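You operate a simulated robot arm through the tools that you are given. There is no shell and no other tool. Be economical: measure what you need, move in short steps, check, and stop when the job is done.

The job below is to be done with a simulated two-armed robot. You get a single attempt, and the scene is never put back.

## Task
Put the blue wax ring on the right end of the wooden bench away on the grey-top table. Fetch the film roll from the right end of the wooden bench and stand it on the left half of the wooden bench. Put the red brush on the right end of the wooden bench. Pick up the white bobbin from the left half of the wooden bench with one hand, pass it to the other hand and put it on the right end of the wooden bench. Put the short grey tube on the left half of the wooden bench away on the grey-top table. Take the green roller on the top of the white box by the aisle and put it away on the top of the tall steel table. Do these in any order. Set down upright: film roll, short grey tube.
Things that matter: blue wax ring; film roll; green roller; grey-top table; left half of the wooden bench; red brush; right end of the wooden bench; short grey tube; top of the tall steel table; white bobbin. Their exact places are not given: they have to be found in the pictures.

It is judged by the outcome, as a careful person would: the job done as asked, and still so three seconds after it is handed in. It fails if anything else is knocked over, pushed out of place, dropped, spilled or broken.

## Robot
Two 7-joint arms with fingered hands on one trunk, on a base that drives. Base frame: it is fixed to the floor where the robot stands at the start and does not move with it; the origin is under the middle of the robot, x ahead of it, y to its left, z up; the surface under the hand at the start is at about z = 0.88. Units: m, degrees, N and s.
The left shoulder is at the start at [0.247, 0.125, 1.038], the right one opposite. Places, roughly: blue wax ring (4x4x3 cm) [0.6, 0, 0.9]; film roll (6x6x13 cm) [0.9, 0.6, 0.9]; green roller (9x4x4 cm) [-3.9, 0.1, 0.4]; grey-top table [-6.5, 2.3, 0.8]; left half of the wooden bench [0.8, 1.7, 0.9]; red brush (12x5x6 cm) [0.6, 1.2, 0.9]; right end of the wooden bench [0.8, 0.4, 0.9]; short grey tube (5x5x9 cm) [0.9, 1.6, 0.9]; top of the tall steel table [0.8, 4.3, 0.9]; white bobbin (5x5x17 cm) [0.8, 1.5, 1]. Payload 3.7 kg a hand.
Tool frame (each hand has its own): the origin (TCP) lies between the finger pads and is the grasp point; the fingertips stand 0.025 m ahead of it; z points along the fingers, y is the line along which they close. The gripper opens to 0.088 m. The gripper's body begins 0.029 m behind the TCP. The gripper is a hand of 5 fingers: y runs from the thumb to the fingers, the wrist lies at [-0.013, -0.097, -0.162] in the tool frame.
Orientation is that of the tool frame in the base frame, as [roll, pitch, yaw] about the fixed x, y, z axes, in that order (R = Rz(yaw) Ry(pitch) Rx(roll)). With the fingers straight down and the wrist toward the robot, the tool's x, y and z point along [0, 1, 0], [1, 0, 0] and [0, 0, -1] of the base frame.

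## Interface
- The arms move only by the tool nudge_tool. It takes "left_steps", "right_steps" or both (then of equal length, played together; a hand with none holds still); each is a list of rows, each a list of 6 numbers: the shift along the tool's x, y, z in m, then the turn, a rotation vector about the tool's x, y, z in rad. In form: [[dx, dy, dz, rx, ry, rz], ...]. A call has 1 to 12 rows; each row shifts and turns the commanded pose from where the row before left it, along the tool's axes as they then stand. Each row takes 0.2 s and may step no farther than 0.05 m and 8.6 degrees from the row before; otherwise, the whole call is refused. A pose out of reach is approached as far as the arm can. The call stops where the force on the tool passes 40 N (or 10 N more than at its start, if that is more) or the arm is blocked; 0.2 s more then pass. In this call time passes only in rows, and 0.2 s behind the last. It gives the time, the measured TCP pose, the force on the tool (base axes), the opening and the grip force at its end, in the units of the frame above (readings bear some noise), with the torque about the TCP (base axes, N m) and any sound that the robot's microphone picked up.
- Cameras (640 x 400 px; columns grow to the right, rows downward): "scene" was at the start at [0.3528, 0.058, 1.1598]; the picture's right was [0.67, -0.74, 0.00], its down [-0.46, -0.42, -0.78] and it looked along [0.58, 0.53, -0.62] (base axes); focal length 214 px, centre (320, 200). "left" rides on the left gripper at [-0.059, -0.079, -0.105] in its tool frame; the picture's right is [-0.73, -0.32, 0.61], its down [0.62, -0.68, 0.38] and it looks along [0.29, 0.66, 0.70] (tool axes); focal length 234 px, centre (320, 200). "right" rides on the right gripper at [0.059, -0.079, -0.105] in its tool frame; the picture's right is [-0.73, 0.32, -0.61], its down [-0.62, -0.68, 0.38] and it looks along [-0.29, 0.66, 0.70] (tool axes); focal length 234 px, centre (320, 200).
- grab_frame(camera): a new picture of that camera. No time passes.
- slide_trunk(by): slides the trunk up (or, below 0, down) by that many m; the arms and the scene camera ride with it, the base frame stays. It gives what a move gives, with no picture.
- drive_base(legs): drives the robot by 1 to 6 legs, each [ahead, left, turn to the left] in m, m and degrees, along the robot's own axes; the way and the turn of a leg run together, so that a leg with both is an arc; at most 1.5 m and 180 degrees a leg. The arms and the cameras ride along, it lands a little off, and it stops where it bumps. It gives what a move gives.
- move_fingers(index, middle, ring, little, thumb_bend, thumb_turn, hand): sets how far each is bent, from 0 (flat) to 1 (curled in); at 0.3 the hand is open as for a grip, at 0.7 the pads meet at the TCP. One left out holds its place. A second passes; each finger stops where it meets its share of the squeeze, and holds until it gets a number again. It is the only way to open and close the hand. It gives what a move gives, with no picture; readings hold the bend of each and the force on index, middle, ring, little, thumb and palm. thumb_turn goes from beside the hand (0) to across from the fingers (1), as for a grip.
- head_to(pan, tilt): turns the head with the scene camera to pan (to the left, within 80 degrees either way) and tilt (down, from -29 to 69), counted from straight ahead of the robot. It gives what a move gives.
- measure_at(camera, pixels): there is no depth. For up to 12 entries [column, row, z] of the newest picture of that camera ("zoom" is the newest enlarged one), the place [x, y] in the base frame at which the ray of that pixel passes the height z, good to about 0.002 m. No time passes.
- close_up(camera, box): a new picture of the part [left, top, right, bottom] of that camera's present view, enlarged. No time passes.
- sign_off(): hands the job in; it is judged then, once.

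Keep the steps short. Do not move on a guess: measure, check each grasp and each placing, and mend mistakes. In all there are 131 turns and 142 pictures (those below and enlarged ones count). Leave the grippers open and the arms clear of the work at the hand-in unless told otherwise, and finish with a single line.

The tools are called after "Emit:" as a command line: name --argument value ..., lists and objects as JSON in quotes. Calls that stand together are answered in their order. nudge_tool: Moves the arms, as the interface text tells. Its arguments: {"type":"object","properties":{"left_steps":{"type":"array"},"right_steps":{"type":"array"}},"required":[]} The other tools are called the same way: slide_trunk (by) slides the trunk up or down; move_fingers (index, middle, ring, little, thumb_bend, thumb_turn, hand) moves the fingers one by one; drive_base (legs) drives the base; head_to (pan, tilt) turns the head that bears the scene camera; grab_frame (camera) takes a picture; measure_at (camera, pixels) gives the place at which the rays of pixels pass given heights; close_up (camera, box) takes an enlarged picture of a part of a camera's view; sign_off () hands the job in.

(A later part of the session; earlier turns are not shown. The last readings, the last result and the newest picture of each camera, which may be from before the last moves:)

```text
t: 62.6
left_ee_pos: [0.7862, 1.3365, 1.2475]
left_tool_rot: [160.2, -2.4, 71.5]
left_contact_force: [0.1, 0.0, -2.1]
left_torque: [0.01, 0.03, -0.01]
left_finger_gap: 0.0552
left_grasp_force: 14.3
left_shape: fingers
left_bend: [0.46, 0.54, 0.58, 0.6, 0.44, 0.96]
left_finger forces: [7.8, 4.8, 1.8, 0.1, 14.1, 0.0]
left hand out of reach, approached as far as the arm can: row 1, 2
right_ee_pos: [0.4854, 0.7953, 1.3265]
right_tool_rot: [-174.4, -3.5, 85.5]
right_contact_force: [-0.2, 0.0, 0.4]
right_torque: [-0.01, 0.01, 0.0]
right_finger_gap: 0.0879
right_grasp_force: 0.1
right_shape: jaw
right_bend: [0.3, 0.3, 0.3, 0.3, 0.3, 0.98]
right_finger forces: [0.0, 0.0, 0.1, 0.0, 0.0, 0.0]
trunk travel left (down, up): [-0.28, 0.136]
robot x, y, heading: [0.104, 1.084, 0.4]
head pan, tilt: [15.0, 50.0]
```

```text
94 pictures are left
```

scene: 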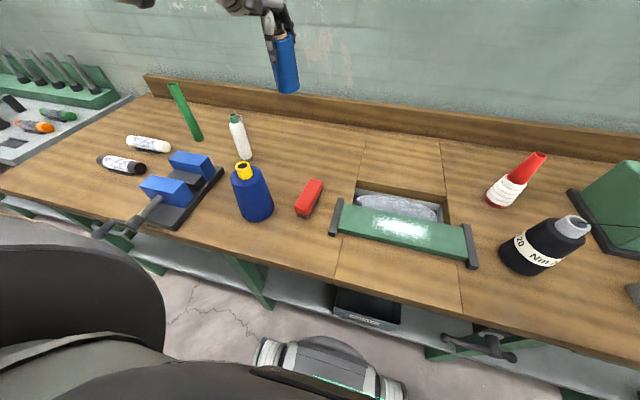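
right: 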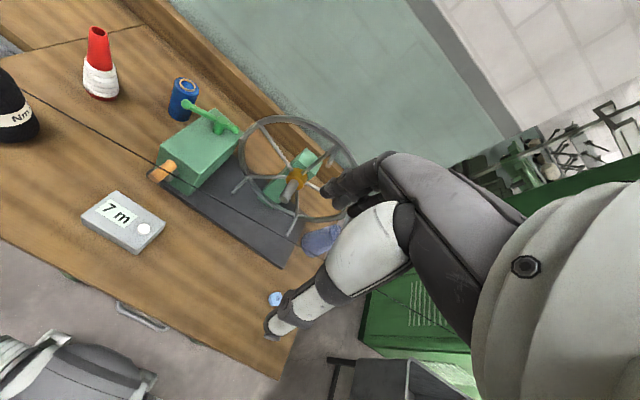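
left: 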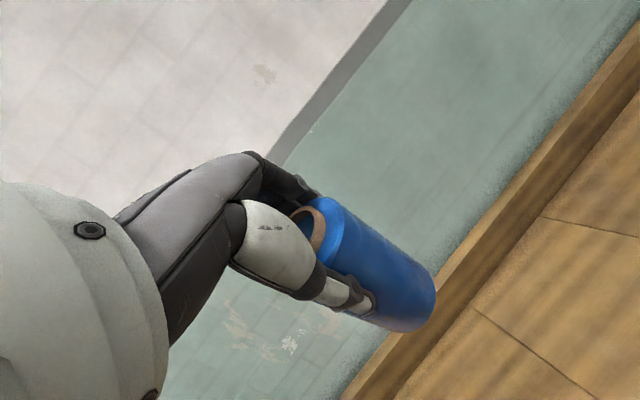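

Adjust: correct 3° tilt, shift 4.8 cm back along tool x (to ≈(0.77,1.29)), lower to ~1.09 with check.

Emit:
nudge_tool --left_steps '[[-0.0243, 0, 0, 0.058, 0, 0], [-0.0243, 0, 0, 0, 0, 0], [0, -0.0112, 0.0384, 0, 0, 0], [0, -0.0112, 0.0384, 0, 0, 0], [0, -0.0112, 0.0384, 0, 0, 0], [0, -0.0112, 0.0384, 0, 0, 0]]'

Emit:
head_to --pan 25 --tilt 35

Emit:
grab_frame --camera "scene"

Emit:
grab_frame --camera "left"

```text
t: 64.0
left_ee_pos: [0.7755, 1.295, 1.0849]
left_tool_rot: [163.5, -2.5, 71.5]
left_contact_force: [0.1, -0.5, -2.7]
left_torque: [-0.02, 0.02, -0.01]
left_finger_gap: 0.0552
left_grasp_force: 14.7
left_shape: fingers
left_bend: [0.46, 0.54, 0.58, 0.6, 0.44, 0.96]
left_finger forces: [7.6, 4.7, 1.7, 0.0, 13.8, 0.1]
right_ee_pos: [0.4849, 0.795, 1.3257]
right_tool_rot: [-174.5, -3.5, 85.6]
right_contact_force: [0.5, 0.1, 0.0]
right_torque: [-0.02, 0.01, -0.03]
right_finger_gap: 0.0878
right_grasp_force: 0.0
right_shape: jaw
right_bend: [0.3, 0.3, 0.3, 0.3, 0.3, 0.98]
right_finger forces: [0.0, 0.0, 0.0, 0.0, 0.0, 0.1]
trunk travel left (down, up): [-0.28, 0.136]
robot x, y, heading: [0.1032, 1.0829, 0.4]
head pan, tilt: [15.0, 50.0]
```

```text
t: 64.7
left_ee_pos: [0.7747, 1.2951, 1.0871]
left_tool_rot: [163.5, -2.5, 71.5]
left_contact_force: [-0.2, 0.7, -3.2]
left_torque: [0.03, -0.02, 0.04]
left_finger_gap: 0.055
left_grasp_force: 14.0
left_shape: fingers
left_bend: [0.46, 0.54, 0.58, 0.6, 0.44, 0.96]
left_finger forces: [7.6, 4.8, 1.6, 0.0, 13.7, 0.0]
right_ee_pos: [0.485, 0.7945, 1.3276]
right_tool_rot: [-174.6, -3.6, 85.5]
right_contact_force: [-1.2, 0.0, 0.7]
right_torque: [-0.02, -0.04, 0.0]
right_finger_gap: 0.0879
right_grasp_force: 0.0
right_shape: jaw
right_bend: [0.3, 0.3, 0.3, 0.3, 0.3, 0.98]
right_finger forces: [0.0, 0.1, 0.0, 0.1, 0.0, 0.0]
trunk travel left (down, up): [-0.28, 0.136]
robot x, y, heading: [0.1032, 1.0841, 0.6]
head pan, tilt: [25.0, 35.0]
```

```text
93 pictures are left
```

scene: 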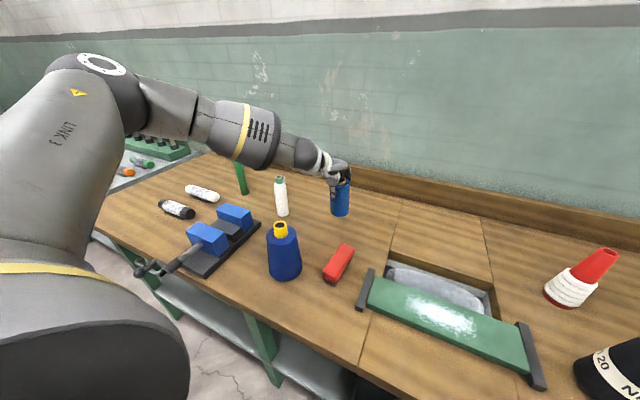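

```text
92 pictures are left
```

left: 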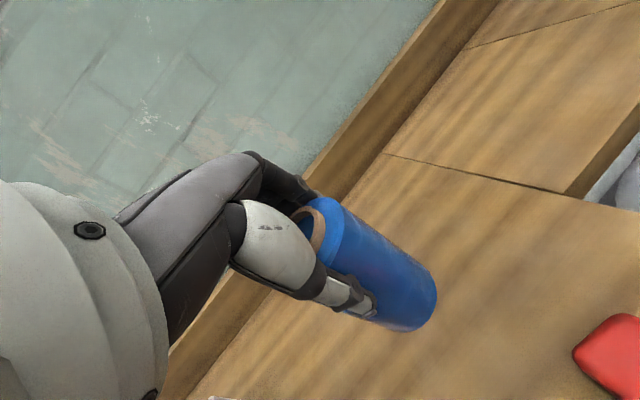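

Spot is clear, arm comes from above. Lower gently: 8 cm then small steps until contact.

Emit:
nudge_tool --left_steps '[[0, -0.0112, 0.0384, 0, 0, 0], [0, -0.0098, 0.0336, 0, 0, 0], [0, -0.0028, 0.0096, 0, 0, 0], [0, -0.0014, 0.0048, 0, 0, 0]]'

Emit:
close_up --camera "scene" --box '[240, 130, 400, 260]'

```text
t: 65.7
left_ee_pos: [0.7762, 1.299, 0.9965]
left_tool_rot: [163.5, -2.4, 71.5]
left_contact_force: [-0.3, -0.3, -1.9]
left_torque: [0.03, 0.03, 0.01]
left_finger_gap: 0.0551
left_grasp_force: 13.9
left_shape: fingers
left_bend: [0.46, 0.54, 0.58, 0.6, 0.44, 0.96]
left_finger forces: [7.5, 4.7, 1.7, 0.0, 13.7, 0.1]
right_ee_pos: [0.4848, 0.7947, 1.3271]
right_tool_rot: [-174.6, -3.6, 85.6]
right_contact_force: [0.6, -0.2, -0.6]
right_torque: [0.03, 0.01, -0.04]
right_finger_gap: 0.0878
right_grasp_force: 0.0
right_shape: jaw
right_bend: [0.3, 0.3, 0.3, 0.3, 0.3, 0.98]
right_finger forces: [0.0, 0.0, 0.0, 0.0, 0.0, 0.1]
trunk travel left (down, up): [-0.28, 0.136]
robot x, y, heading: [0.1046, 1.0825, 0.4]
head pan, tilt: [25.0, 35.0]
```

```text
3.08 times, centred on (320, 195) of scene
```

zoom: 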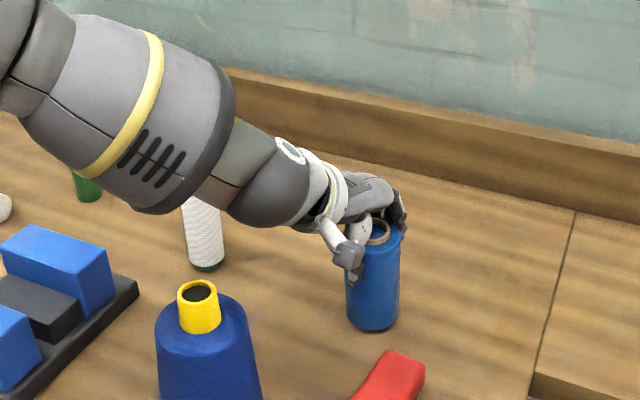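

Not yet touching. Lower in 3 mm steps until contact.

Emit:
nudge_tool --left_steps '[[0, -0.0008, 0.0029, 0, 0, 0], [0, -0.0008, 0.0029, 0, 0, 0]]'

Emit:
nudge_tool --left_steps '[[0, -0.0008, 0.0029, 0, 0, 0]]'

```text
t: 66.3
left_ee_pos: [0.7761, 1.2996, 0.9923]
left_tool_rot: [163.3, -2.5, 71.6]
left_contact_force: [0.0, -0.1, 4.0]
left_torque: [0.03, 0.07, 0.0]
left_finger_gap: 0.0553
left_grasp_force: 14.7
left_shape: fingers
left_bend: [0.46, 0.54, 0.58, 0.6, 0.44, 0.96]
left_finger forces: [8.3, 4.7, 1.8, 0.0, 14.0, 0.0]
right_ee_pos: [0.4832, 0.7935, 1.3277]
right_tool_rot: [-174.5, -3.5, 85.7]
right_contact_force: [-0.2, -0.4, 0.9]
right_torque: [0.0, -0.02, -0.02]
right_finger_gap: 0.0879
right_grasp_force: 0.1
right_shape: jaw
right_bend: [0.3, 0.3, 0.3, 0.3, 0.3, 0.98]
right_finger forces: [0.0, 0.1, 0.0, 0.0, 0.0, 0.0]
trunk travel left (down, up): [-0.28, 0.136]
robot x, y, heading: [0.1079, 1.0804, 0.3]
head pan, tilt: [25.0, 35.0]
```

```text
t: 66.7
left_ee_pos: [0.775, 1.299, 0.9914]
left_tool_rot: [163.0, -2.6, 71.6]
left_contact_force: [-1.3, -1.2, 15.6]
left_torque: [0.08, 0.24, -0.02]
left_finger_gap: 0.0554
left_grasp_force: 15.9
left_shape: fingers
left_bend: [0.46, 0.54, 0.58, 0.6, 0.44, 0.96]
left_finger forces: [9.6, 4.8, 2.1, 0.1, 14.1, 0.0]
right_ee_pos: [0.4833, 0.7937, 1.3277]
right_tool_rot: [-174.6, -3.6, 85.5]
right_contact_force: [-0.1, -0.4, 0.6]
right_torque: [-0.02, 0.0, 0.01]
right_finger_gap: 0.0879
right_grasp_force: 0.1
right_shape: jaw
right_bend: [0.3, 0.3, 0.3, 0.3, 0.3, 0.98]
right_finger forces: [0.0, 0.0, 0.0, 0.0, 0.0, 0.0]
trunk travel left (down, up): [-0.28, 0.136]
robot x, y, heading: [0.1053, 1.0819, 0.5]
head pan, tilt: [25.0, 35.0]
```

Firm contact. Open the hand.

Emit:
move_fingers --hand "left" --index 0.25 --middle 0.25 --ring 0.25 --little 0.25 --thumb_bend 0.25

Emit:
close_up --camera "scene" --box '[240, 130, 400, 260]'

Emit:
grab_frame --camera "left"

```text
t: 67.7
left_ee_pos: [0.7754, 1.3001, 0.9866]
left_tool_rot: [163.5, -2.4, 71.5]
left_contact_force: [0.0, 0.5, 0.5]
left_torque: [0.01, 0.0, 0.01]
left_finger_gap: 0.0941
left_grasp_force: 0.0
left_shape: fingers
left_bend: [0.25, 0.25, 0.25, 0.25, 0.25, 0.97]
left_finger forces: [0.0, 0.0, 0.0, 0.1, 0.0, 0.0]
right_ee_pos: [0.4836, 0.7947, 1.327]
right_tool_rot: [-174.6, -3.6, 85.6]
right_contact_force: [0.3, 0.6, -0.3]
right_torque: [0.02, 0.03, 0.01]
right_finger_gap: 0.0881
right_grasp_force: 0.1
right_shape: jaw
right_bend: [0.3, 0.3, 0.3, 0.3, 0.3, 0.98]
right_finger forces: [0.0, 0.0, 0.1, 0.0, 0.0, 0.0]
trunk travel left (down, up): [-0.28, 0.136]
robot x, y, heading: [0.1034, 1.0812, 0.1]
head pan, tilt: [25.0, 35.0]
```

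```text
3.08 times, centred on (320, 195) of scene
```

zoom: 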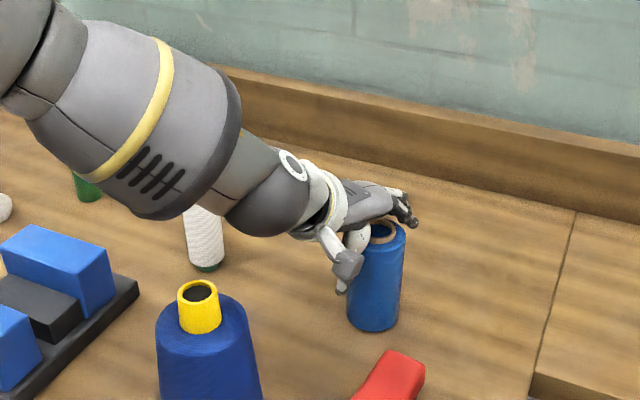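

```text
89 pictures are left
```

left: 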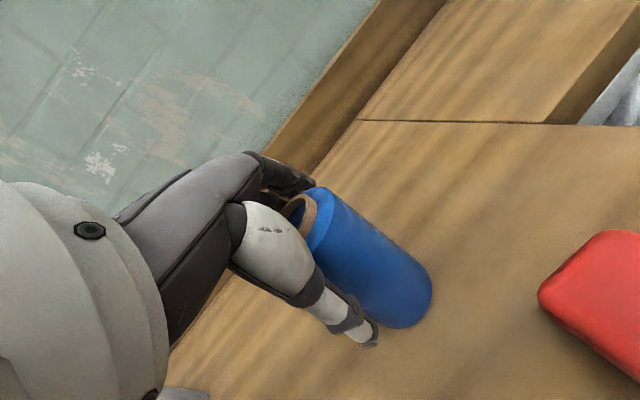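

Upright and free. Lift straight up.

Emit:
nudge_tool --left_steps '[[0, 0.0056, -0.0192, 0, 0, 0], [0, 0.0056, -0.0192, 0, 0, 0], [0, 0.0112, -0.0384, 0, 0, 0], [0, 0.0112, -0.0384, 0, 0, 0], [0, 0.0112, -0.0384, 0, 0, 0], [0, 0.0112, -0.0384, 0, 0, 0]]'

Emit:
grab_frame --camera "scene"

Emit:
grab_frame --camera "left"

```text
t: 69.1
left_ee_pos: [0.7733, 1.2943, 1.188]
left_tool_rot: [163.3, -2.5, 71.5]
left_contact_force: [-0.1, 0.1, -0.5]
left_torque: [0.02, -0.02, 0.02]
left_finger_gap: 0.0944
left_grasp_force: 0.0
left_shape: fingers
left_bend: [0.25, 0.25, 0.25, 0.25, 0.25, 0.97]
left_finger forces: [0.0, 0.1, 0.0, 0.1, 0.0, 0.1]
right_ee_pos: [0.4829, 0.795, 1.3277]
right_tool_rot: [-174.6, -3.6, 85.7]
right_contact_force: [-0.3, 0.2, 0.9]
right_torque: [0.0, 0.03, -0.01]
right_finger_gap: 0.0879
right_grasp_force: 0.1
right_shape: jaw
right_bend: [0.3, 0.3, 0.3, 0.3, 0.3, 0.98]
right_finger forces: [0.1, 0.0, 0.0, 0.0, 0.0, 0.0]
trunk travel left (down, up): [-0.28, 0.136]
robot x, y, heading: [0.108, 1.0824, 0.2]
head pan, tilt: [25.0, 35.0]
```

```text
88 pictures are left
```

scene: 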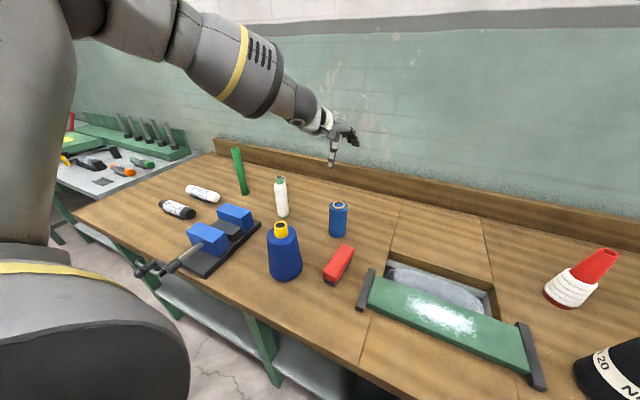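

```text
87 pictures are left
```

left: 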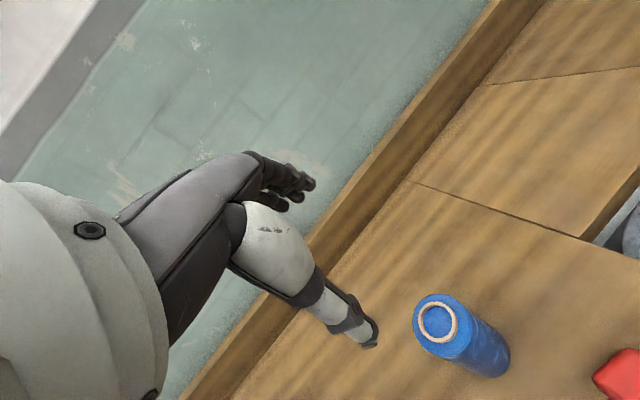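

Film roll stands on the left half. Next, the white bobbin: drive 0.28 left and straighten the left hand to vertical, yaw 90°.

Emit:
drive_base --legs '[[0, 0.28, 0]]'

Emit:
nudge_tool --left_steps '[[0, -0.03, -0.03, 0.144, 0, 0], [0, -0.03, 0, 0.144, 0, 0], [0, 0, 0, 0, -0.042, -0.107], [0, 0, 0, 0, 0, -0.107], [0, 0, 0, 0, 0, -0.107]]'

Emit:
head_to --pan 10 --tilt 40

Emit:
grab_frame --camera "scene"

Emit:
grab_frame --camera "left"

```text
t: 72.2
left_ee_pos: [0.7712, 1.5687, 1.1861]
left_tool_rot: [163.3, -2.3, 71.3]
left_contact_force: [0.5, 0.3, 0.9]
left_torque: [-0.02, -0.02, 0.01]
left_finger_gap: 0.0943
left_grasp_force: 0.2
left_shape: fingers
left_bend: [0.25, 0.25, 0.25, 0.25, 0.25, 0.97]
left_finger forces: [0.0, 0.1, 0.0, 0.0, 0.0, 0.0]
right_ee_pos: [0.4829, 1.069, 1.3284]
right_tool_rot: [-174.6, -3.6, 85.4]
right_contact_force: [-0.3, 0.6, 0.1]
right_torque: [0.03, 0.03, 0.01]
right_finger_gap: 0.0879
right_grasp_force: 0.1
right_shape: jaw
right_bend: [0.3, 0.3, 0.3, 0.3, 0.3, 0.98]
right_finger forces: [0.0, 0.0, 0.1, 0.0, 0.1, 0.1]
trunk travel left (down, up): [-0.28, 0.136]
robot x, y, heading: [0.1052, 1.3582, 0.0]
head pan, tilt: [25.0, 35.0]
```

```text
t: 73.4
left_ee_pos: [0.708, 1.5878, 1.203]
left_tool_rot: [179.8, 0.0, 89.9]
left_contact_force: [0.1, -0.7, 0.3]
left_torque: [0.02, 0.0, -0.02]
left_finger_gap: 0.0941
left_grasp_force: 0.0
left_shape: fingers
left_bend: [0.25, 0.25, 0.25, 0.25, 0.25, 0.97]
left_finger forces: [0.0, 0.0, 0.0, 0.1, 0.1, 0.1]
right_ee_pos: [0.482, 1.0692, 1.3279]
right_tool_rot: [-174.5, -3.6, 85.5]
right_contact_force: [0.6, -0.5, -0.3]
right_torque: [-0.03, 0.0, -0.05]
right_finger_gap: 0.088
right_grasp_force: 0.1
right_shape: jaw
right_bend: [0.3, 0.3, 0.3, 0.3, 0.3, 0.98]
right_finger forces: [0.1, 0.0, 0.0, 0.0, 0.0, 0.0]
trunk travel left (down, up): [-0.28, 0.136]
robot x, y, heading: [0.1029, 1.3557, 0.3]
head pan, tilt: [25.0, 35.0]
```

```text
t: 74.1
left_ee_pos: [0.708, 1.5882, 1.2029]
left_tool_rot: [179.8, 0.0, 89.7]
left_contact_force: [-0.8, 0.3, 0.1]
left_torque: [0.05, -0.03, -0.01]
left_finger_gap: 0.0943
left_grasp_force: 0.1
left_shape: fingers
left_bend: [0.25, 0.25, 0.25, 0.25, 0.25, 0.97]
left_finger forces: [0.0, 0.1, 0.0, 0.1, 0.0, 0.0]
right_ee_pos: [0.4822, 1.0699, 1.327]
right_tool_rot: [-174.6, -3.6, 85.5]
right_contact_force: [0.0, 0.0, -0.8]
right_torque: [0.03, 0.02, 0.02]
right_finger_gap: 0.0877
right_grasp_force: 0.1
right_shape: jaw
right_bend: [0.3, 0.3, 0.3, 0.3, 0.3, 0.98]
right_finger forces: [0.0, 0.1, 0.0, 0.0, 0.0, 0.0]
trunk travel left (down, up): [-0.28, 0.136]
robot x, y, heading: [0.1031, 1.3563, 0.3]
head pan, tilt: [10.0, 40.0]
```

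```text
86 pictures are left
```

scene: 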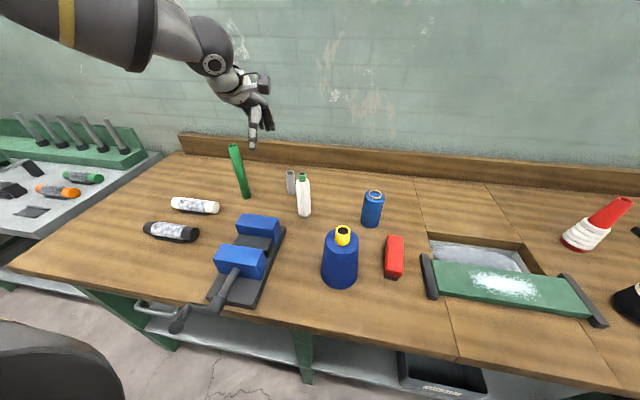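

```text
85 pictures are left
```

left: 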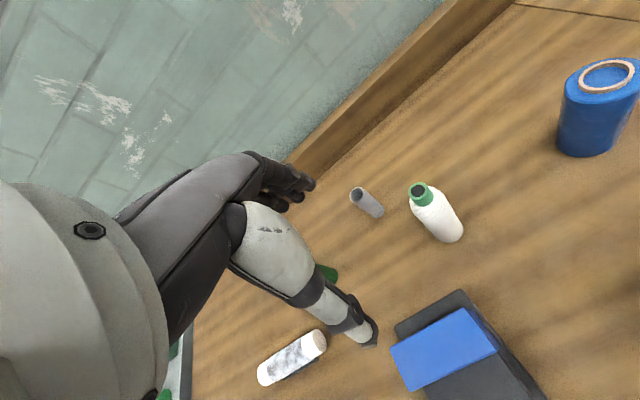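

Emit:
measure_at --camera "left" --pixels '[[419, 191, 1.05], [448, 232, 0.89], [358, 193, 0.97], [374, 211, 0.885]]'

Emit:
measure_at --camera "scene" --pixels '[[303, 177, 1.05], [304, 213, 0.88], [291, 173, 0.97], [292, 193, 0.88], [244, 197, 0.88], [235, 147, 1.1], [373, 192, 1.01], [342, 231, 1.07]]'

```text
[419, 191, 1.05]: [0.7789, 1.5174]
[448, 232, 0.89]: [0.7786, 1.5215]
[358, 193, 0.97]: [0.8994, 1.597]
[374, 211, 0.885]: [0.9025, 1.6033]
```

```text
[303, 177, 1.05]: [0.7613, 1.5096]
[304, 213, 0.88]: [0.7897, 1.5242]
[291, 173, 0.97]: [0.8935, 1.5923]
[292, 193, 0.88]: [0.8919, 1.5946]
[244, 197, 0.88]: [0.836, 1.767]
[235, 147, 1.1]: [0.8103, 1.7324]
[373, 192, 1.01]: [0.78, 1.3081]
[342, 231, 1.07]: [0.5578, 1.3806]
```

Bobbin at ≈(0.782,1.52), top 1.05. Move above it and down to z≈1.08, then check.

Emit:
nudge_tool --left_steps '[[-0.034, 0.037, 0, 0, 0, 0], [-0.034, 0.037, 0, 0, 0, 0], [0, 0, 0.04, 0, 0, 0], [0, 0, 0.04, 0, 0, 0], [0, 0, 0.03, 0, 0, 0]]'

Emit:
grab_frame --camera "left"

Emit:
close_up --camera "scene" --box '[200, 90, 400, 215]'

```text
refused: row 1 steps farther than a row can; nothing moved
```

```text
84 pictures are left
```

left: 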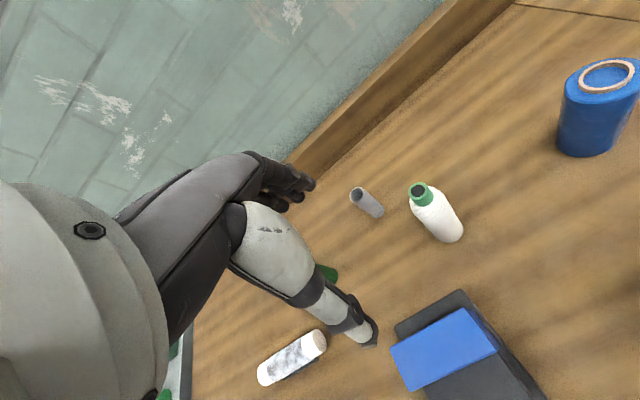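

```text
3.20 times, centred on (300, 152) of scene
```

zoom: 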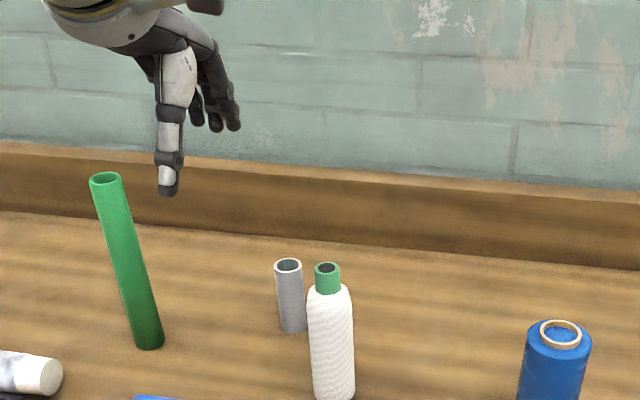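

Rows were too long; repeat in three rows.

Emit:
nudge_tool --left_steps '[[-0.023, 0.025, 0, 0, 0, 0], [-0.023, 0.025, 0, 0, 0, 0], [-0.022, 0.024, 0, 0, 0, 0], [0, 0, 0.04, 0, 0, 0], [0, 0, 0.04, 0, 0, 0], [0, 0, 0.03, 0, 0, 0]]'

Emit:
grab_frame --camera "left"

Emit:
close_up --camera "scene" --box '[200, 90, 400, 215]'

```text
t: 75.5
left_ee_pos: [0.7825, 1.5197, 1.0916]
left_tool_rot: [179.9, 0.1, 89.8]
left_contact_force: [-0.2, -0.4, -0.3]
left_torque: [-0.02, 0.04, 0.03]
left_finger_gap: 0.0942
left_grasp_force: 0.1
left_shape: fingers
left_bend: [0.25, 0.25, 0.25, 0.25, 0.25, 0.97]
left_finger forces: [0.1, 0.0, 0.0, 0.0, 0.0, 0.1]
right_ee_pos: [0.4822, 1.0704, 1.3275]
right_tool_rot: [-174.6, -3.6, 85.5]
right_contact_force: [-0.4, 0.2, 0.4]
right_torque: [0.03, -0.02, -0.01]
right_finger_gap: 0.088
right_grasp_force: 0.0
right_shape: jaw
right_bend: [0.3, 0.3, 0.3, 0.3, 0.3, 0.98]
right_finger forces: [0.0, 0.1, 0.1, 0.0, 0.0, 0.0]
trunk travel left (down, up): [-0.28, 0.136]
robot x, y, heading: [0.1043, 1.3574, 0.0]
head pan, tilt: [10.0, 40.0]
```

```text
82 pictures are left
```

left: 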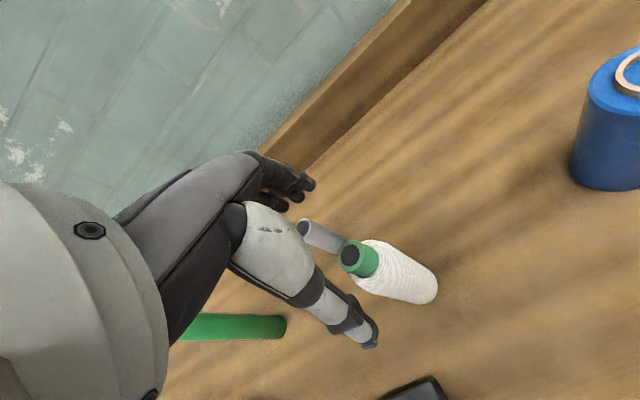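

```text
3.20 times, centred on (300, 152) of scene
```

zoom: 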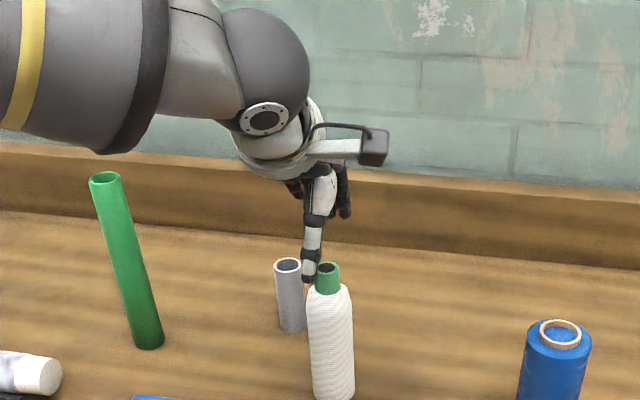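

Aligned. Descend 7 cm and close.

Emit:
nudge_tool --left_steps '[[0, 0, 0.035, 0, 0, 0], [0, 0, 0.035, 0, 0, 0]]'

Emit:
move_fingers --hand "left" --index 0.7 --middle 0.7 --ring 0.7 --little 0.7 --thumb_bend 0.7

Emit:
grab_frame --camera "left"

```text
t: 76.1
left_ee_pos: [0.7734, 1.5272, 1.0294]
left_tool_rot: [179.7, 0.1, 89.7]
left_contact_force: [-0.1, 0.1, 0.0]
left_torque: [-0.01, -0.03, 0.02]
left_finger_gap: 0.0942
left_grasp_force: 0.1
left_shape: fingers
left_bend: [0.25, 0.25, 0.25, 0.25, 0.25, 0.97]
left_finger forces: [0.0, 0.0, 0.0, 0.0, 0.0, 0.0]
left hand out of reach, approached as far as the arm can: row 2
right_ee_pos: [0.4812, 1.0692, 1.3281]
right_tool_rot: [-174.6, -3.7, 85.4]
right_contact_force: [-0.5, 0.4, -0.7]
right_torque: [-0.02, -0.01, -0.02]
right_finger_gap: 0.0881
right_grasp_force: 0.1
right_shape: jaw
right_bend: [0.3, 0.3, 0.3, 0.3, 0.3, 0.98]
right_finger forces: [0.0, 0.0, 0.0, 0.0, 0.0, 0.0]
trunk travel left (down, up): [-0.28, 0.136]
robot x, y, heading: [0.1009, 1.3608, 0.2]
head pan, tilt: [10.0, 40.0]
```

```text
t: 77.1
left_ee_pos: [0.7731, 1.5265, 1.03]
left_tool_rot: [179.8, 0.1, 89.7]
left_contact_force: [0.0, 0.0, 0.2]
left_torque: [0.0, 0.04, 0.04]
left_finger_gap: 0.0336
left_grasp_force: 9.4
left_shape: fingers
left_bend: [0.55, 0.65, 0.7, 0.7, 0.55, 0.96]
left_finger forces: [6.6, 3.2, 0.1, 0.0, 9.8, 0.1]
right_ee_pos: [0.4824, 1.069, 1.3269]
right_tool_rot: [-174.5, -3.5, 85.4]
right_contact_force: [-0.2, -0.4, 0.8]
right_torque: [0.01, 0.0, 0.01]
right_finger_gap: 0.0879
right_grasp_force: 0.1
right_shape: jaw
right_bend: [0.3, 0.3, 0.3, 0.3, 0.3, 0.98]
right_finger forces: [0.0, 0.0, 0.0, 0.0, 0.1, 0.0]
trunk travel left (down, up): [-0.28, 0.136]
robot x, y, heading: [0.1047, 1.3561, 0.1]
head pan, tilt: [10.0, 40.0]
```

```text
80 pictures are left
```

left: 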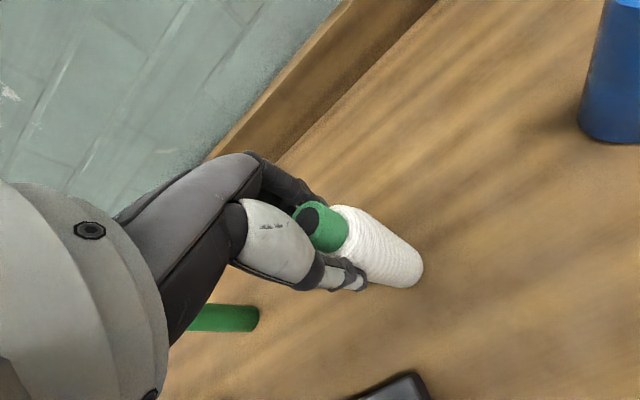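

Grip is only at the fingertips on the shoulder (9 N). I'll open, tilt slightly to gain reach, go 1.5 cm lower, and regrip.

Emit:
move_fingers --hand "left" --index 0.25 --middle 0.25 --ring 0.25 --little 0.25 --thumb_bend 0.25

Emit:
nudge_tool --left_steps '[[-0.006, 0, 0, -0.13, 0, 0], [0, 0.009, 0, 0, 0, 0], [0, -0.0019, 0.0149, 0, 0, 0]]'

Emit:
grab_frame --camera "left"

```text
t: 78.1
left_ee_pos: [0.7738, 1.5271, 1.0289]
left_tool_rot: [179.6, 0.1, 89.7]
left_contact_force: [-0.5, 1.1, 0.5]
left_torque: [0.0, 0.0, -0.03]
left_finger_gap: 0.0942
left_grasp_force: 0.1
left_shape: fingers
left_bend: [0.25, 0.25, 0.25, 0.25, 0.25, 0.97]
left_finger forces: [0.1, 0.0, 0.1, 0.0, 0.1, 0.0]
right_ee_pos: [0.4827, 1.0699, 1.327]
right_tool_rot: [-174.6, -3.6, 85.5]
right_contact_force: [0.1, -0.4, -0.5]
right_torque: [-0.01, -0.03, 0.01]
right_finger_gap: 0.0878
right_grasp_force: 0.0
right_shape: jaw
right_bend: [0.3, 0.3, 0.3, 0.3, 0.3, 0.98]
right_finger forces: [0.0, 0.0, 0.1, 0.1, 0.1, 0.0]
trunk travel left (down, up): [-0.28, 0.136]
robot x, y, heading: [0.1063, 1.3593, 0.4]
head pan, tilt: [10.0, 40.0]
```

```text
t: 78.9
left_ee_pos: [0.775, 1.5277, 1.0199]
left_tool_rot: [172.4, 0.1, 89.8]
left_contact_force: [-0.3, 0.5, -0.8]
left_torque: [-0.01, -0.01, 0.0]
left_finger_gap: 0.0941
left_grasp_force: 0.1
left_shape: fingers
left_bend: [0.25, 0.25, 0.25, 0.25, 0.25, 0.97]
left_finger forces: [0.0, 0.0, 0.0, 0.0, 0.0, 0.1]
left hand out of reach, approached as far as the arm can: row 2, 3
right_ee_pos: [0.4825, 1.0692, 1.3273]
right_tool_rot: [-174.6, -3.7, 85.5]
right_contact_force: [-0.4, 0.3, -0.1]
right_torque: [-0.01, -0.02, -0.07]
right_finger_gap: 0.0878
right_grasp_force: 0.0
right_shape: jaw
right_bend: [0.3, 0.3, 0.3, 0.3, 0.3, 0.98]
right_finger forces: [0.0, 0.0, 0.0, 0.0, 0.0, 0.0]
trunk travel left (down, up): [-0.28, 0.136]
robot x, y, heading: [0.1043, 1.3577, -0.0]
head pan, tilt: [10.0, 40.0]
```

```text
79 pictures are left
```

left: 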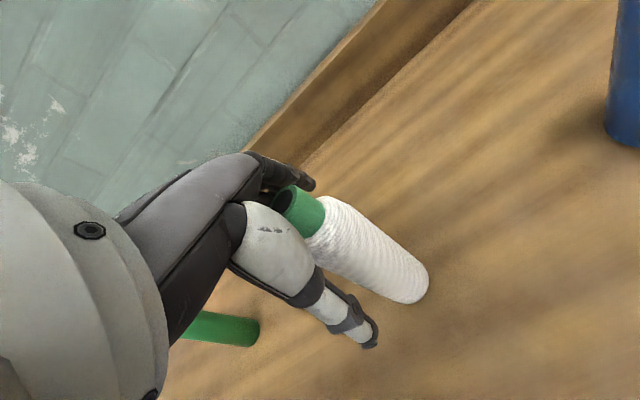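

Now deeper. Close.

Emit:
move_fingers --hand "left" --index 0.7 --middle 0.7 --ring 0.7 --little 0.7 --thumb_bend 0.7

Emit:
nudge_tool --left_steps '[[0, 0.0026, -0.0198, 0, 0, 0], [0, 0.005, -0.04, 0, 0, 0], [0, 0.005, -0.04, 0, 0, 0], [0, 0.005, -0.04, 0, 0, 0], [0, 0.005, -0.04, 0, 0, 0]]'

Emit:
grab_frame --camera "left"

Emit:
grab_frame --camera "scene"

```text
t: 79.9
left_ee_pos: [0.7747, 1.5279, 1.0213]
left_tool_rot: [172.2, 0.1, 89.8]
left_contact_force: [0.1, -0.2, 1.0]
left_torque: [-0.01, -0.05, -0.01]
left_finger_gap: 0.0352
left_grasp_force: 10.9
left_shape: fingers
left_bend: [0.56, 0.63, 0.7, 0.7, 0.53, 0.96]
left_finger forces: [7.0, 4.3, 0.0, 0.0, 11.3, 0.0]
right_ee_pos: [0.4833, 1.0709, 1.3273]
right_tool_rot: [-174.5, -3.7, 85.5]
right_contact_force: [0.2, -0.2, -0.7]
right_torque: [0.0, 0.01, 0.03]
right_finger_gap: 0.0878
right_grasp_force: 0.0
right_shape: jaw
right_bend: [0.3, 0.3, 0.3, 0.3, 0.3, 0.98]
right_finger forces: [0.0, 0.0, 0.1, 0.0, 0.0, 0.0]
trunk travel left (down, up): [-0.28, 0.136]
robot x, y, heading: [0.105, 1.3568, 0.1]
head pan, tilt: [10.0, 40.0]
```

```text
t: 81.1
left_ee_pos: [0.7719, 1.5272, 1.2023]
left_tool_rot: [172.4, 0.0, 89.8]
left_contact_force: [-0.9, 0.7, -0.4]
left_torque: [0.01, -0.05, -0.03]
left_finger_gap: 0.035
left_grasp_force: 10.7
left_shape: fingers
left_bend: [0.56, 0.64, 0.7, 0.7, 0.53, 0.96]
left_finger forces: [6.9, 4.0, 0.1, 0.0, 11.4, 0.1]
right_ee_pos: [0.4818, 1.0698, 1.3267]
right_tool_rot: [-174.6, -3.6, 85.5]
right_contact_force: [0.5, -0.3, 0.9]
right_torque: [-0.01, 0.0, -0.03]
right_finger_gap: 0.0876
right_grasp_force: 0.0
right_shape: jaw
right_bend: [0.3, 0.3, 0.3, 0.3, 0.3, 0.98]
right_finger forces: [0.0, 0.0, 0.0, 0.0, 0.0, 0.1]
trunk travel left (down, up): [-0.28, 0.136]
robot x, y, heading: [0.1051, 1.3605, 0.3]
head pan, tilt: [10.0, 40.0]
```

```text
78 pictures are left
```

left: 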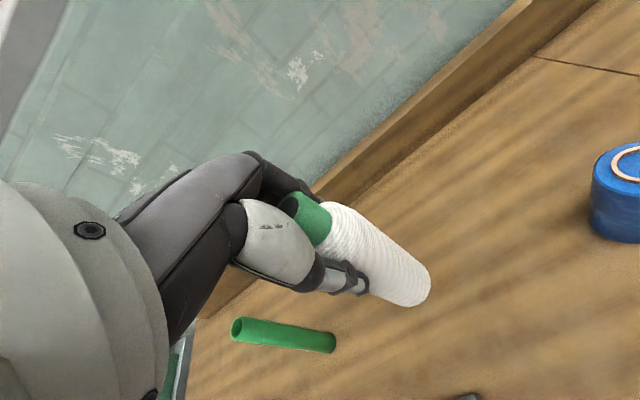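

```text
77 pictures are left
```

scene: 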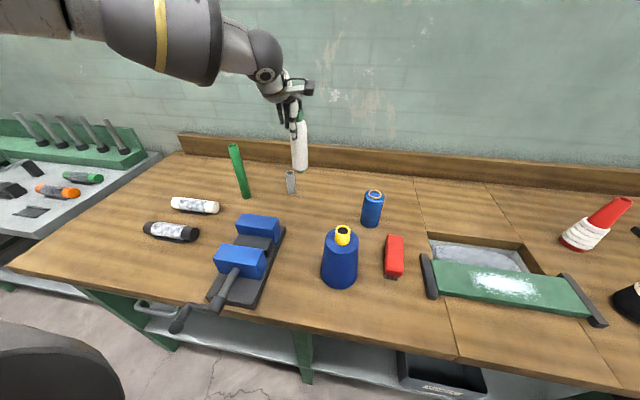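

Bobbin lifted, it's light. I'll bring it to the front middle and turn the left hand so the bobbin lies horizontally, its free end to the right.

Emit:
nudge_tool --left_steps '[[-0.025, -0.0275, -0.0075, 0.13, 0, 0], [-0.025, -0.0275, -0.0075, 0, 0, 0], [-0.025, -0.0275, -0.0075, 0, 0, 0], [-0.025, -0.0275, -0.0075, 0, 0, 0], [0, 0, 0, 0, -0.145, 0], [0, 0, 0, 0, -0.145, 0], [0, 0, 0, 0, -0.145, 0], [0, 0, 0, 0, -0.145, 0], [0, 0, 0, 0, -0.145, 0], [0, 0, 0, 0, -0.145, 0]]'

Emit:
nudge_tool --left_steps '[[0, 0, 0, 0, -0.145, 0], [0, 0, 0, 0, -0.145, 0], [0, 0, 0, 0, -0.145, 0], [0, 0, 0, 0, -0.145, 0], [0, 0, 0, 0, -0.12, 0]]'

Emit:
head_to --pan 0 --tilt 35

Emit:
grab_frame --camera "scene"

Emit:
grab_frame --camera "right"

```text
t: 83.3
left_ee_pos: [0.6629, 1.4291, 1.2273]
left_tool_rot: [179.8, 50.1, 89.5]
left_contact_force: [0.1, -0.3, -0.7]
left_torque: [0.09, -0.01, 0.03]
left_finger_gap: 0.0353
left_grasp_force: 11.0
left_shape: fingers
left_bend: [0.56, 0.64, 0.7, 0.7, 0.53, 0.96]
left_finger forces: [6.9, 4.7, 0.1, 0.1, 11.0, 0.1]
right_ee_pos: [0.4826, 1.0717, 1.3266]
right_tool_rot: [-174.7, -3.4, 85.5]
right_contact_force: [0.6, 0.4, 0.1]
right_torque: [0.0, 0.01, 0.02]
right_finger_gap: 0.0881
right_grasp_force: 0.1
right_shape: jaw
right_bend: [0.3, 0.3, 0.3, 0.3, 0.3, 0.98]
right_finger forces: [0.0, 0.0, 0.0, 0.0, 0.1, 0.0]
trunk travel left (down, up): [-0.28, 0.136]
robot x, y, heading: [0.104, 1.3572, 0.1]
head pan, tilt: [10.0, 40.0]
```

```text
t: 84.5
left_ee_pos: [0.6639, 1.4297, 1.2266]
left_tool_rot: [178.7, 73.5, 88.8]
left_contact_force: [0.2, -0.1, -1.5]
left_torque: [0.05, -0.02, 0.0]
left_finger_gap: 0.0349
left_grasp_force: 11.1
left_shape: fingers
left_bend: [0.57, 0.64, 0.7, 0.7, 0.53, 0.96]
left_finger forces: [6.7, 4.7, 0.1, 0.0, 10.9, 0.0]
left hand out of reach, approached as far as the arm can: row 4, 5
right_ee_pos: [0.4833, 1.0704, 1.3283]
right_tool_rot: [-174.6, -3.6, 85.4]
right_contact_force: [-0.1, -0.1, -0.2]
right_torque: [-0.01, -0.05, -0.05]
right_finger_gap: 0.0878
right_grasp_force: 0.0
right_shape: jaw
right_bend: [0.3, 0.3, 0.3, 0.3, 0.3, 0.98]
right_finger forces: [0.1, 0.1, 0.0, 0.0, 0.0, 0.1]
trunk travel left (down, up): [-0.28, 0.136]
robot x, y, heading: [0.1044, 1.356, 0.4]
head pan, tilt: [10.0, 40.0]
```

```text
t: 85.2
left_ee_pos: [0.664, 1.4288, 1.2265]
left_tool_rot: [178.9, 73.6, 89.1]
left_contact_force: [0.5, -0.1, -1.5]
left_torque: [0.06, -0.01, 0.0]
left_finger_gap: 0.0353
left_grasp_force: 11.6
left_shape: fingers
left_bend: [0.57, 0.64, 0.7, 0.7, 0.53, 0.96]
left_finger forces: [6.5, 4.8, 0.0, 0.0, 10.8, 0.0]
right_ee_pos: [0.4818, 1.0687, 1.3279]
right_tool_rot: [-174.6, -3.5, 85.5]
right_contact_force: [0.6, 0.0, 0.0]
right_torque: [0.01, 0.01, -0.01]
right_finger_gap: 0.0876
right_grasp_force: 0.0
right_shape: jaw
right_bend: [0.3, 0.3, 0.3, 0.3, 0.3, 0.98]
right_finger forces: [0.0, 0.1, 0.0, 0.1, 0.0, 0.0]
trunk travel left (down, up): [-0.28, 0.136]
robot x, y, heading: [0.104, 1.3573, 0.2]
head pan, tilt: [0.0, 35.0]
```

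```text
76 pictures are left
```

scene: 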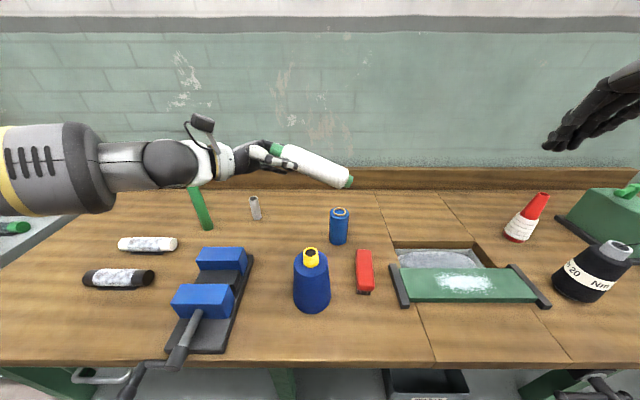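

```text
75 pictures are left
```

right: 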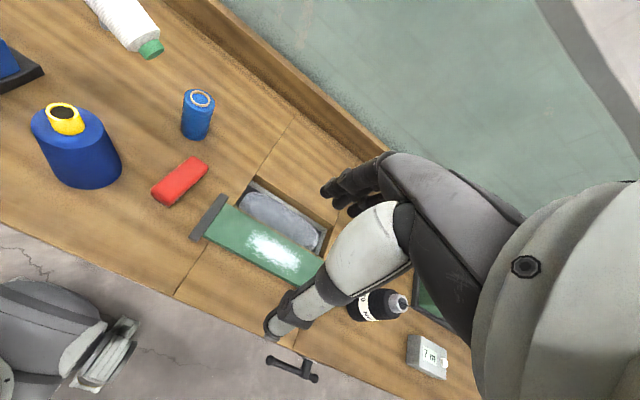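

Bobbin is held horizontal (16° down to the right). I'll check its end position, and orient the right hand to match and bring it above.

Emit:
measure_at --camera "scene" --pixels '[[350, 183, 1.19], [300, 163, 1.21]]'

Emit:
measure_at --camera "right" --pixels '[[152, 50, 1.19], [115, 15, 1.21]]'

Emit:
nudge_tool --right_steps '[[0, 0, 0, -0.094, 0, -0.079], [0, 0, 0, 0, 0.115, 0], [0, 0, 0, 0, 0.115, 0], [0.035, 0.026, 0.0132, 0, 0, 0], [0.035, 0.026, 0.0132, 0, 0, 0], [0.035, 0.026, 0.0132, 0, 0, 0], [0.035, 0.026, 0.0132, 0, 0, 0], [0.035, 0.026, 0.0132, 0, 0, 0], [0.035, 0.026, 0.0132, 0, 0, 0], [0.035, 0.026, 0.0132, 0, 0, 0]]'

Emit:
grab_frame --camera "scene"

Emit:
grab_frame --camera "right"

```text
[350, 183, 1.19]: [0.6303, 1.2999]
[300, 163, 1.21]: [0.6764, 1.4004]
```

```text
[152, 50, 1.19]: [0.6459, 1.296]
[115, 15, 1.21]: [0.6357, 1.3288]
```

```text
t: 87.5
left_ee_pos: [0.6651, 1.4296, 1.2273]
left_tool_rot: [179.0, 73.5, 89.1]
left_contact_force: [-0.3, 0.4, -1.5]
left_torque: [0.07, -0.03, -0.03]
left_finger_gap: 0.0348
left_grasp_force: 11.2
left_shape: fingers
left_bend: [0.57, 0.64, 0.7, 0.7, 0.53, 0.96]
left_finger forces: [6.5, 5.0, 0.0, 0.0, 11.0, 0.1]
right_ee_pos: [0.6655, 1.3313, 1.3126]
right_tool_rot: [179.7, -17.0, 90.0]
right_contact_force: [1.0, 0.8, -0.2]
right_torque: [-0.06, 0.03, 0.0]
right_finger_gap: 0.0879
right_grasp_force: 0.0
right_shape: jaw
right_bend: [0.3, 0.3, 0.3, 0.3, 0.3, 0.98]
right_finger forces: [0.0, 0.0, 0.0, 0.0, 0.1, 0.0]
trunk travel left (down, up): [-0.28, 0.136]
robot x, y, heading: [0.102, 1.3562, 0.3]
head pan, tilt: [0.0, 35.0]
```

```text
74 pictures are left
```

scene: 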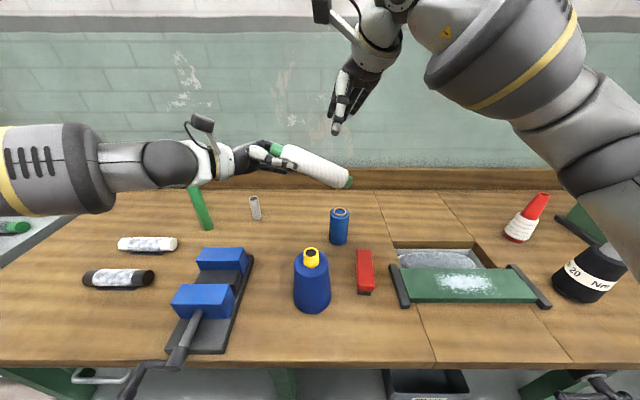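

```text
73 pictures are left
```

right: 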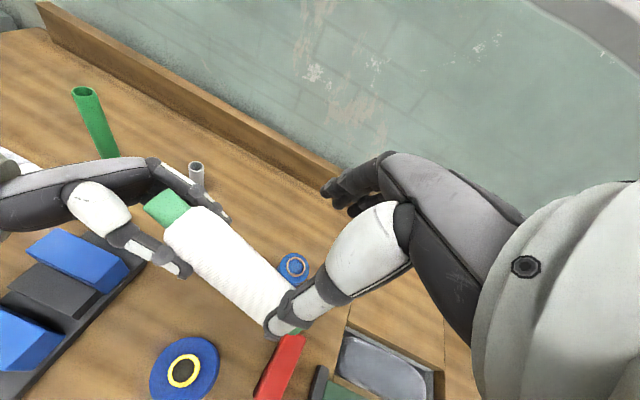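

Bobbin end is at x≈0.646, so its axis is yawed ~7.6°. Match it and descend onto it in two stages.

Emit:
nudge_tool --right_steps '[[0, -0.0145, 0, 0, 0, 0.13], [-0.009, 0, 0.03, 0, 0, 0], [-0.009, 0, 0.03, 0, 0, 0]]'

Emit:
grab_frame --camera "scene"

Emit:
grab_frame --camera "right"

```text
t: 88.2
left_ee_pos: [0.6643, 1.4295, 1.2269]
left_tool_rot: [178.8, 73.5, 89.0]
left_contact_force: [0.4, 0.6, -1.6]
left_torque: [0.09, -0.03, -0.01]
left_finger_gap: 0.0348
left_grasp_force: 11.4
left_shape: fingers
left_bend: [0.57, 0.64, 0.7, 0.7, 0.53, 0.96]
left_finger forces: [6.6, 4.9, 0.0, 0.1, 10.8, 0.0]
right_ee_pos: [0.6476, 1.331, 1.2491]
right_tool_rot: [-178.0, -16.9, 82.2]
right_contact_force: [-0.5, 0.7, 1.0]
right_torque: [-0.04, -0.03, -0.01]
right_finger_gap: 0.0878
right_grasp_force: 0.0
right_shape: jaw
right_bend: [0.3, 0.3, 0.3, 0.3, 0.3, 0.98]
right_finger forces: [0.0, 0.1, 0.0, 0.0, 0.0, 0.0]
trunk travel left (down, up): [-0.28, 0.136]
robot x, y, heading: [0.1057, 1.3571, 0.2]
head pan, tilt: [0.0, 35.0]
```

```text
72 pictures are left
```

scene: 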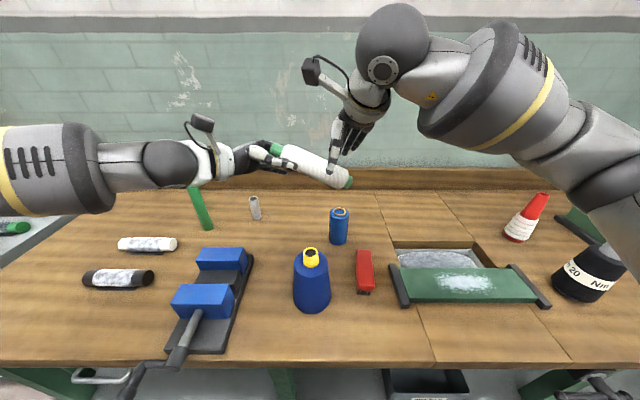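

```text
71 pictures are left
```

right: 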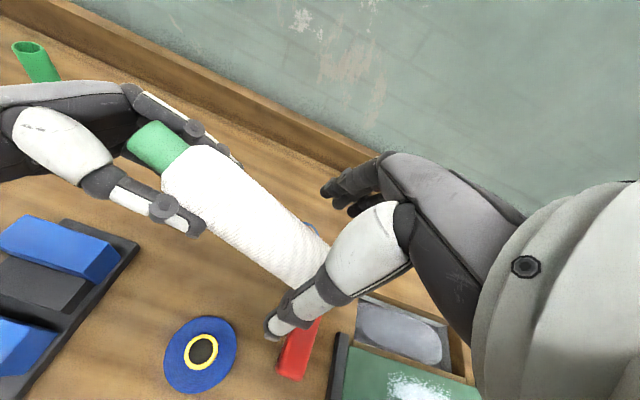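

Fingers straddle the bobbin. Descend the remaining 5 cm and look.

Emit:
nudge_tool --right_steps '[[-0.006, 0.002, 0.025, 0, 0, 0], [-0.007, 0.0015, 0.023, 0, 0, 0]]'

Emit:
grab_frame --camera "right"

Emit:
close_up --camera "scene" --box '[230, 90, 430, 215]'

```text
t: 88.8
left_ee_pos: [0.6638, 1.4281, 1.2266]
left_tool_rot: [179.0, 73.4, 89.1]
left_contact_force: [0.2, 0.0, -1.1]
left_torque: [0.1, -0.02, 0.0]
left_finger_gap: 0.0348
left_grasp_force: 10.8
left_shape: fingers
left_bend: [0.57, 0.64, 0.7, 0.7, 0.53, 0.96]
left_finger forces: [6.6, 4.9, 0.0, 0.0, 10.9, 0.0]
right_ee_pos: [0.6505, 1.3323, 1.1985]
right_tool_rot: [-178.1, -16.8, 82.4]
right_contact_force: [0.2, -0.3, -0.7]
right_torque: [0.01, -0.05, -0.01]
right_finger_gap: 0.0881
right_grasp_force: 0.2
right_shape: jaw
right_bend: [0.3, 0.3, 0.3, 0.3, 0.3, 0.98]
right_finger forces: [0.1, 0.0, 0.1, 0.0, 0.1, 0.1]
trunk travel left (down, up): [-0.28, 0.136]
robot x, y, heading: [0.1031, 1.358, 0.3]
head pan, tilt: [0.0, 35.0]
```

```text
70 pictures are left
```

right: 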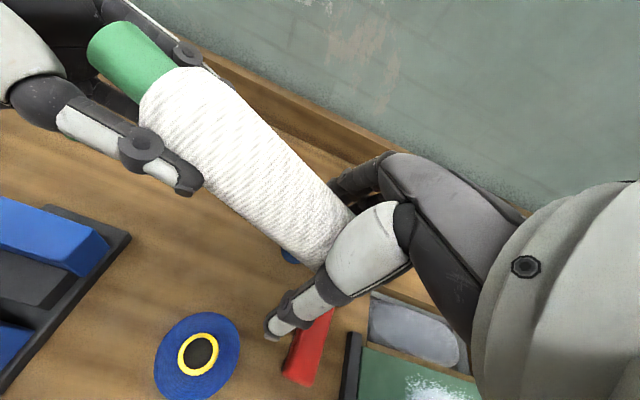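

```text
3.20 times, centred on (330, 152) of scene
```

zoom: 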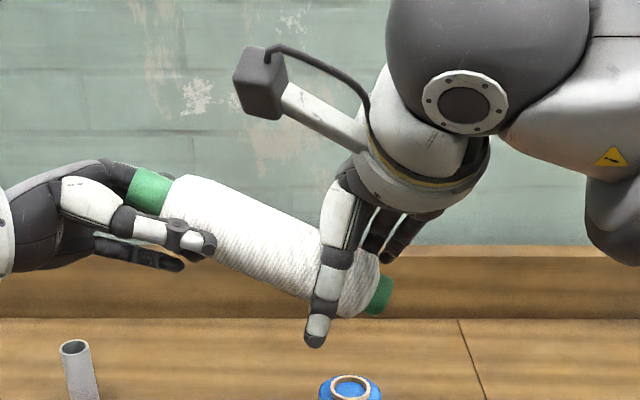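

Well placed. Close the right hand.

Emit:
move_fingers --hand "right" --index 0.65 --middle 0.65 --ring 0.65 --little 0.65 --thumb_bend 0.65

Emit:
grab_frame --camera "right"

```text
t: 89.8
left_ee_pos: [0.6639, 1.4286, 1.2277]
left_tool_rot: [179.2, 73.5, 89.4]
left_contact_force: [-1.5, 2.4, -0.3]
left_torque: [-0.01, 0.09, -0.27]
left_finger_gap: 0.0347
left_grasp_force: 11.0
left_shape: fingers
left_bend: [0.57, 0.65, 0.7, 0.7, 0.53, 0.96]
left_finger forces: [6.8, 4.4, 0.0, 0.1, 12.2, 0.1]
right_ee_pos: [0.6499, 1.3313, 1.1987]
right_tool_rot: [-178.0, -16.8, 82.2]
right_contact_force: [1.2, -2.1, 0.3]
right_torque: [0.04, -0.06, 0.12]
right_finger_gap: 0.0315
right_grasp_force: 13.3
right_shape: fingers
right_bend: [0.57, 0.62, 0.59, 0.63, 0.55, 0.97]
right_finger forces: [6.5, 2.3, 3.7, 1.5, 12.3, 0.0]
trunk travel left (down, up): [-0.28, 0.136]
robot x, y, heading: [0.1041, 1.3537, 0.1]
head pan, tilt: [0.0, 35.0]
```

```text
68 pictures are left
```

right: 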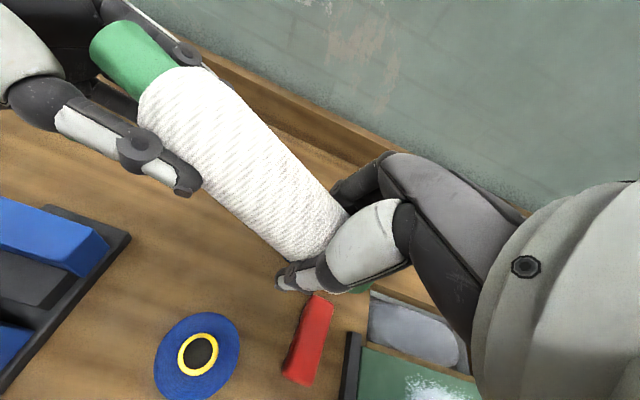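

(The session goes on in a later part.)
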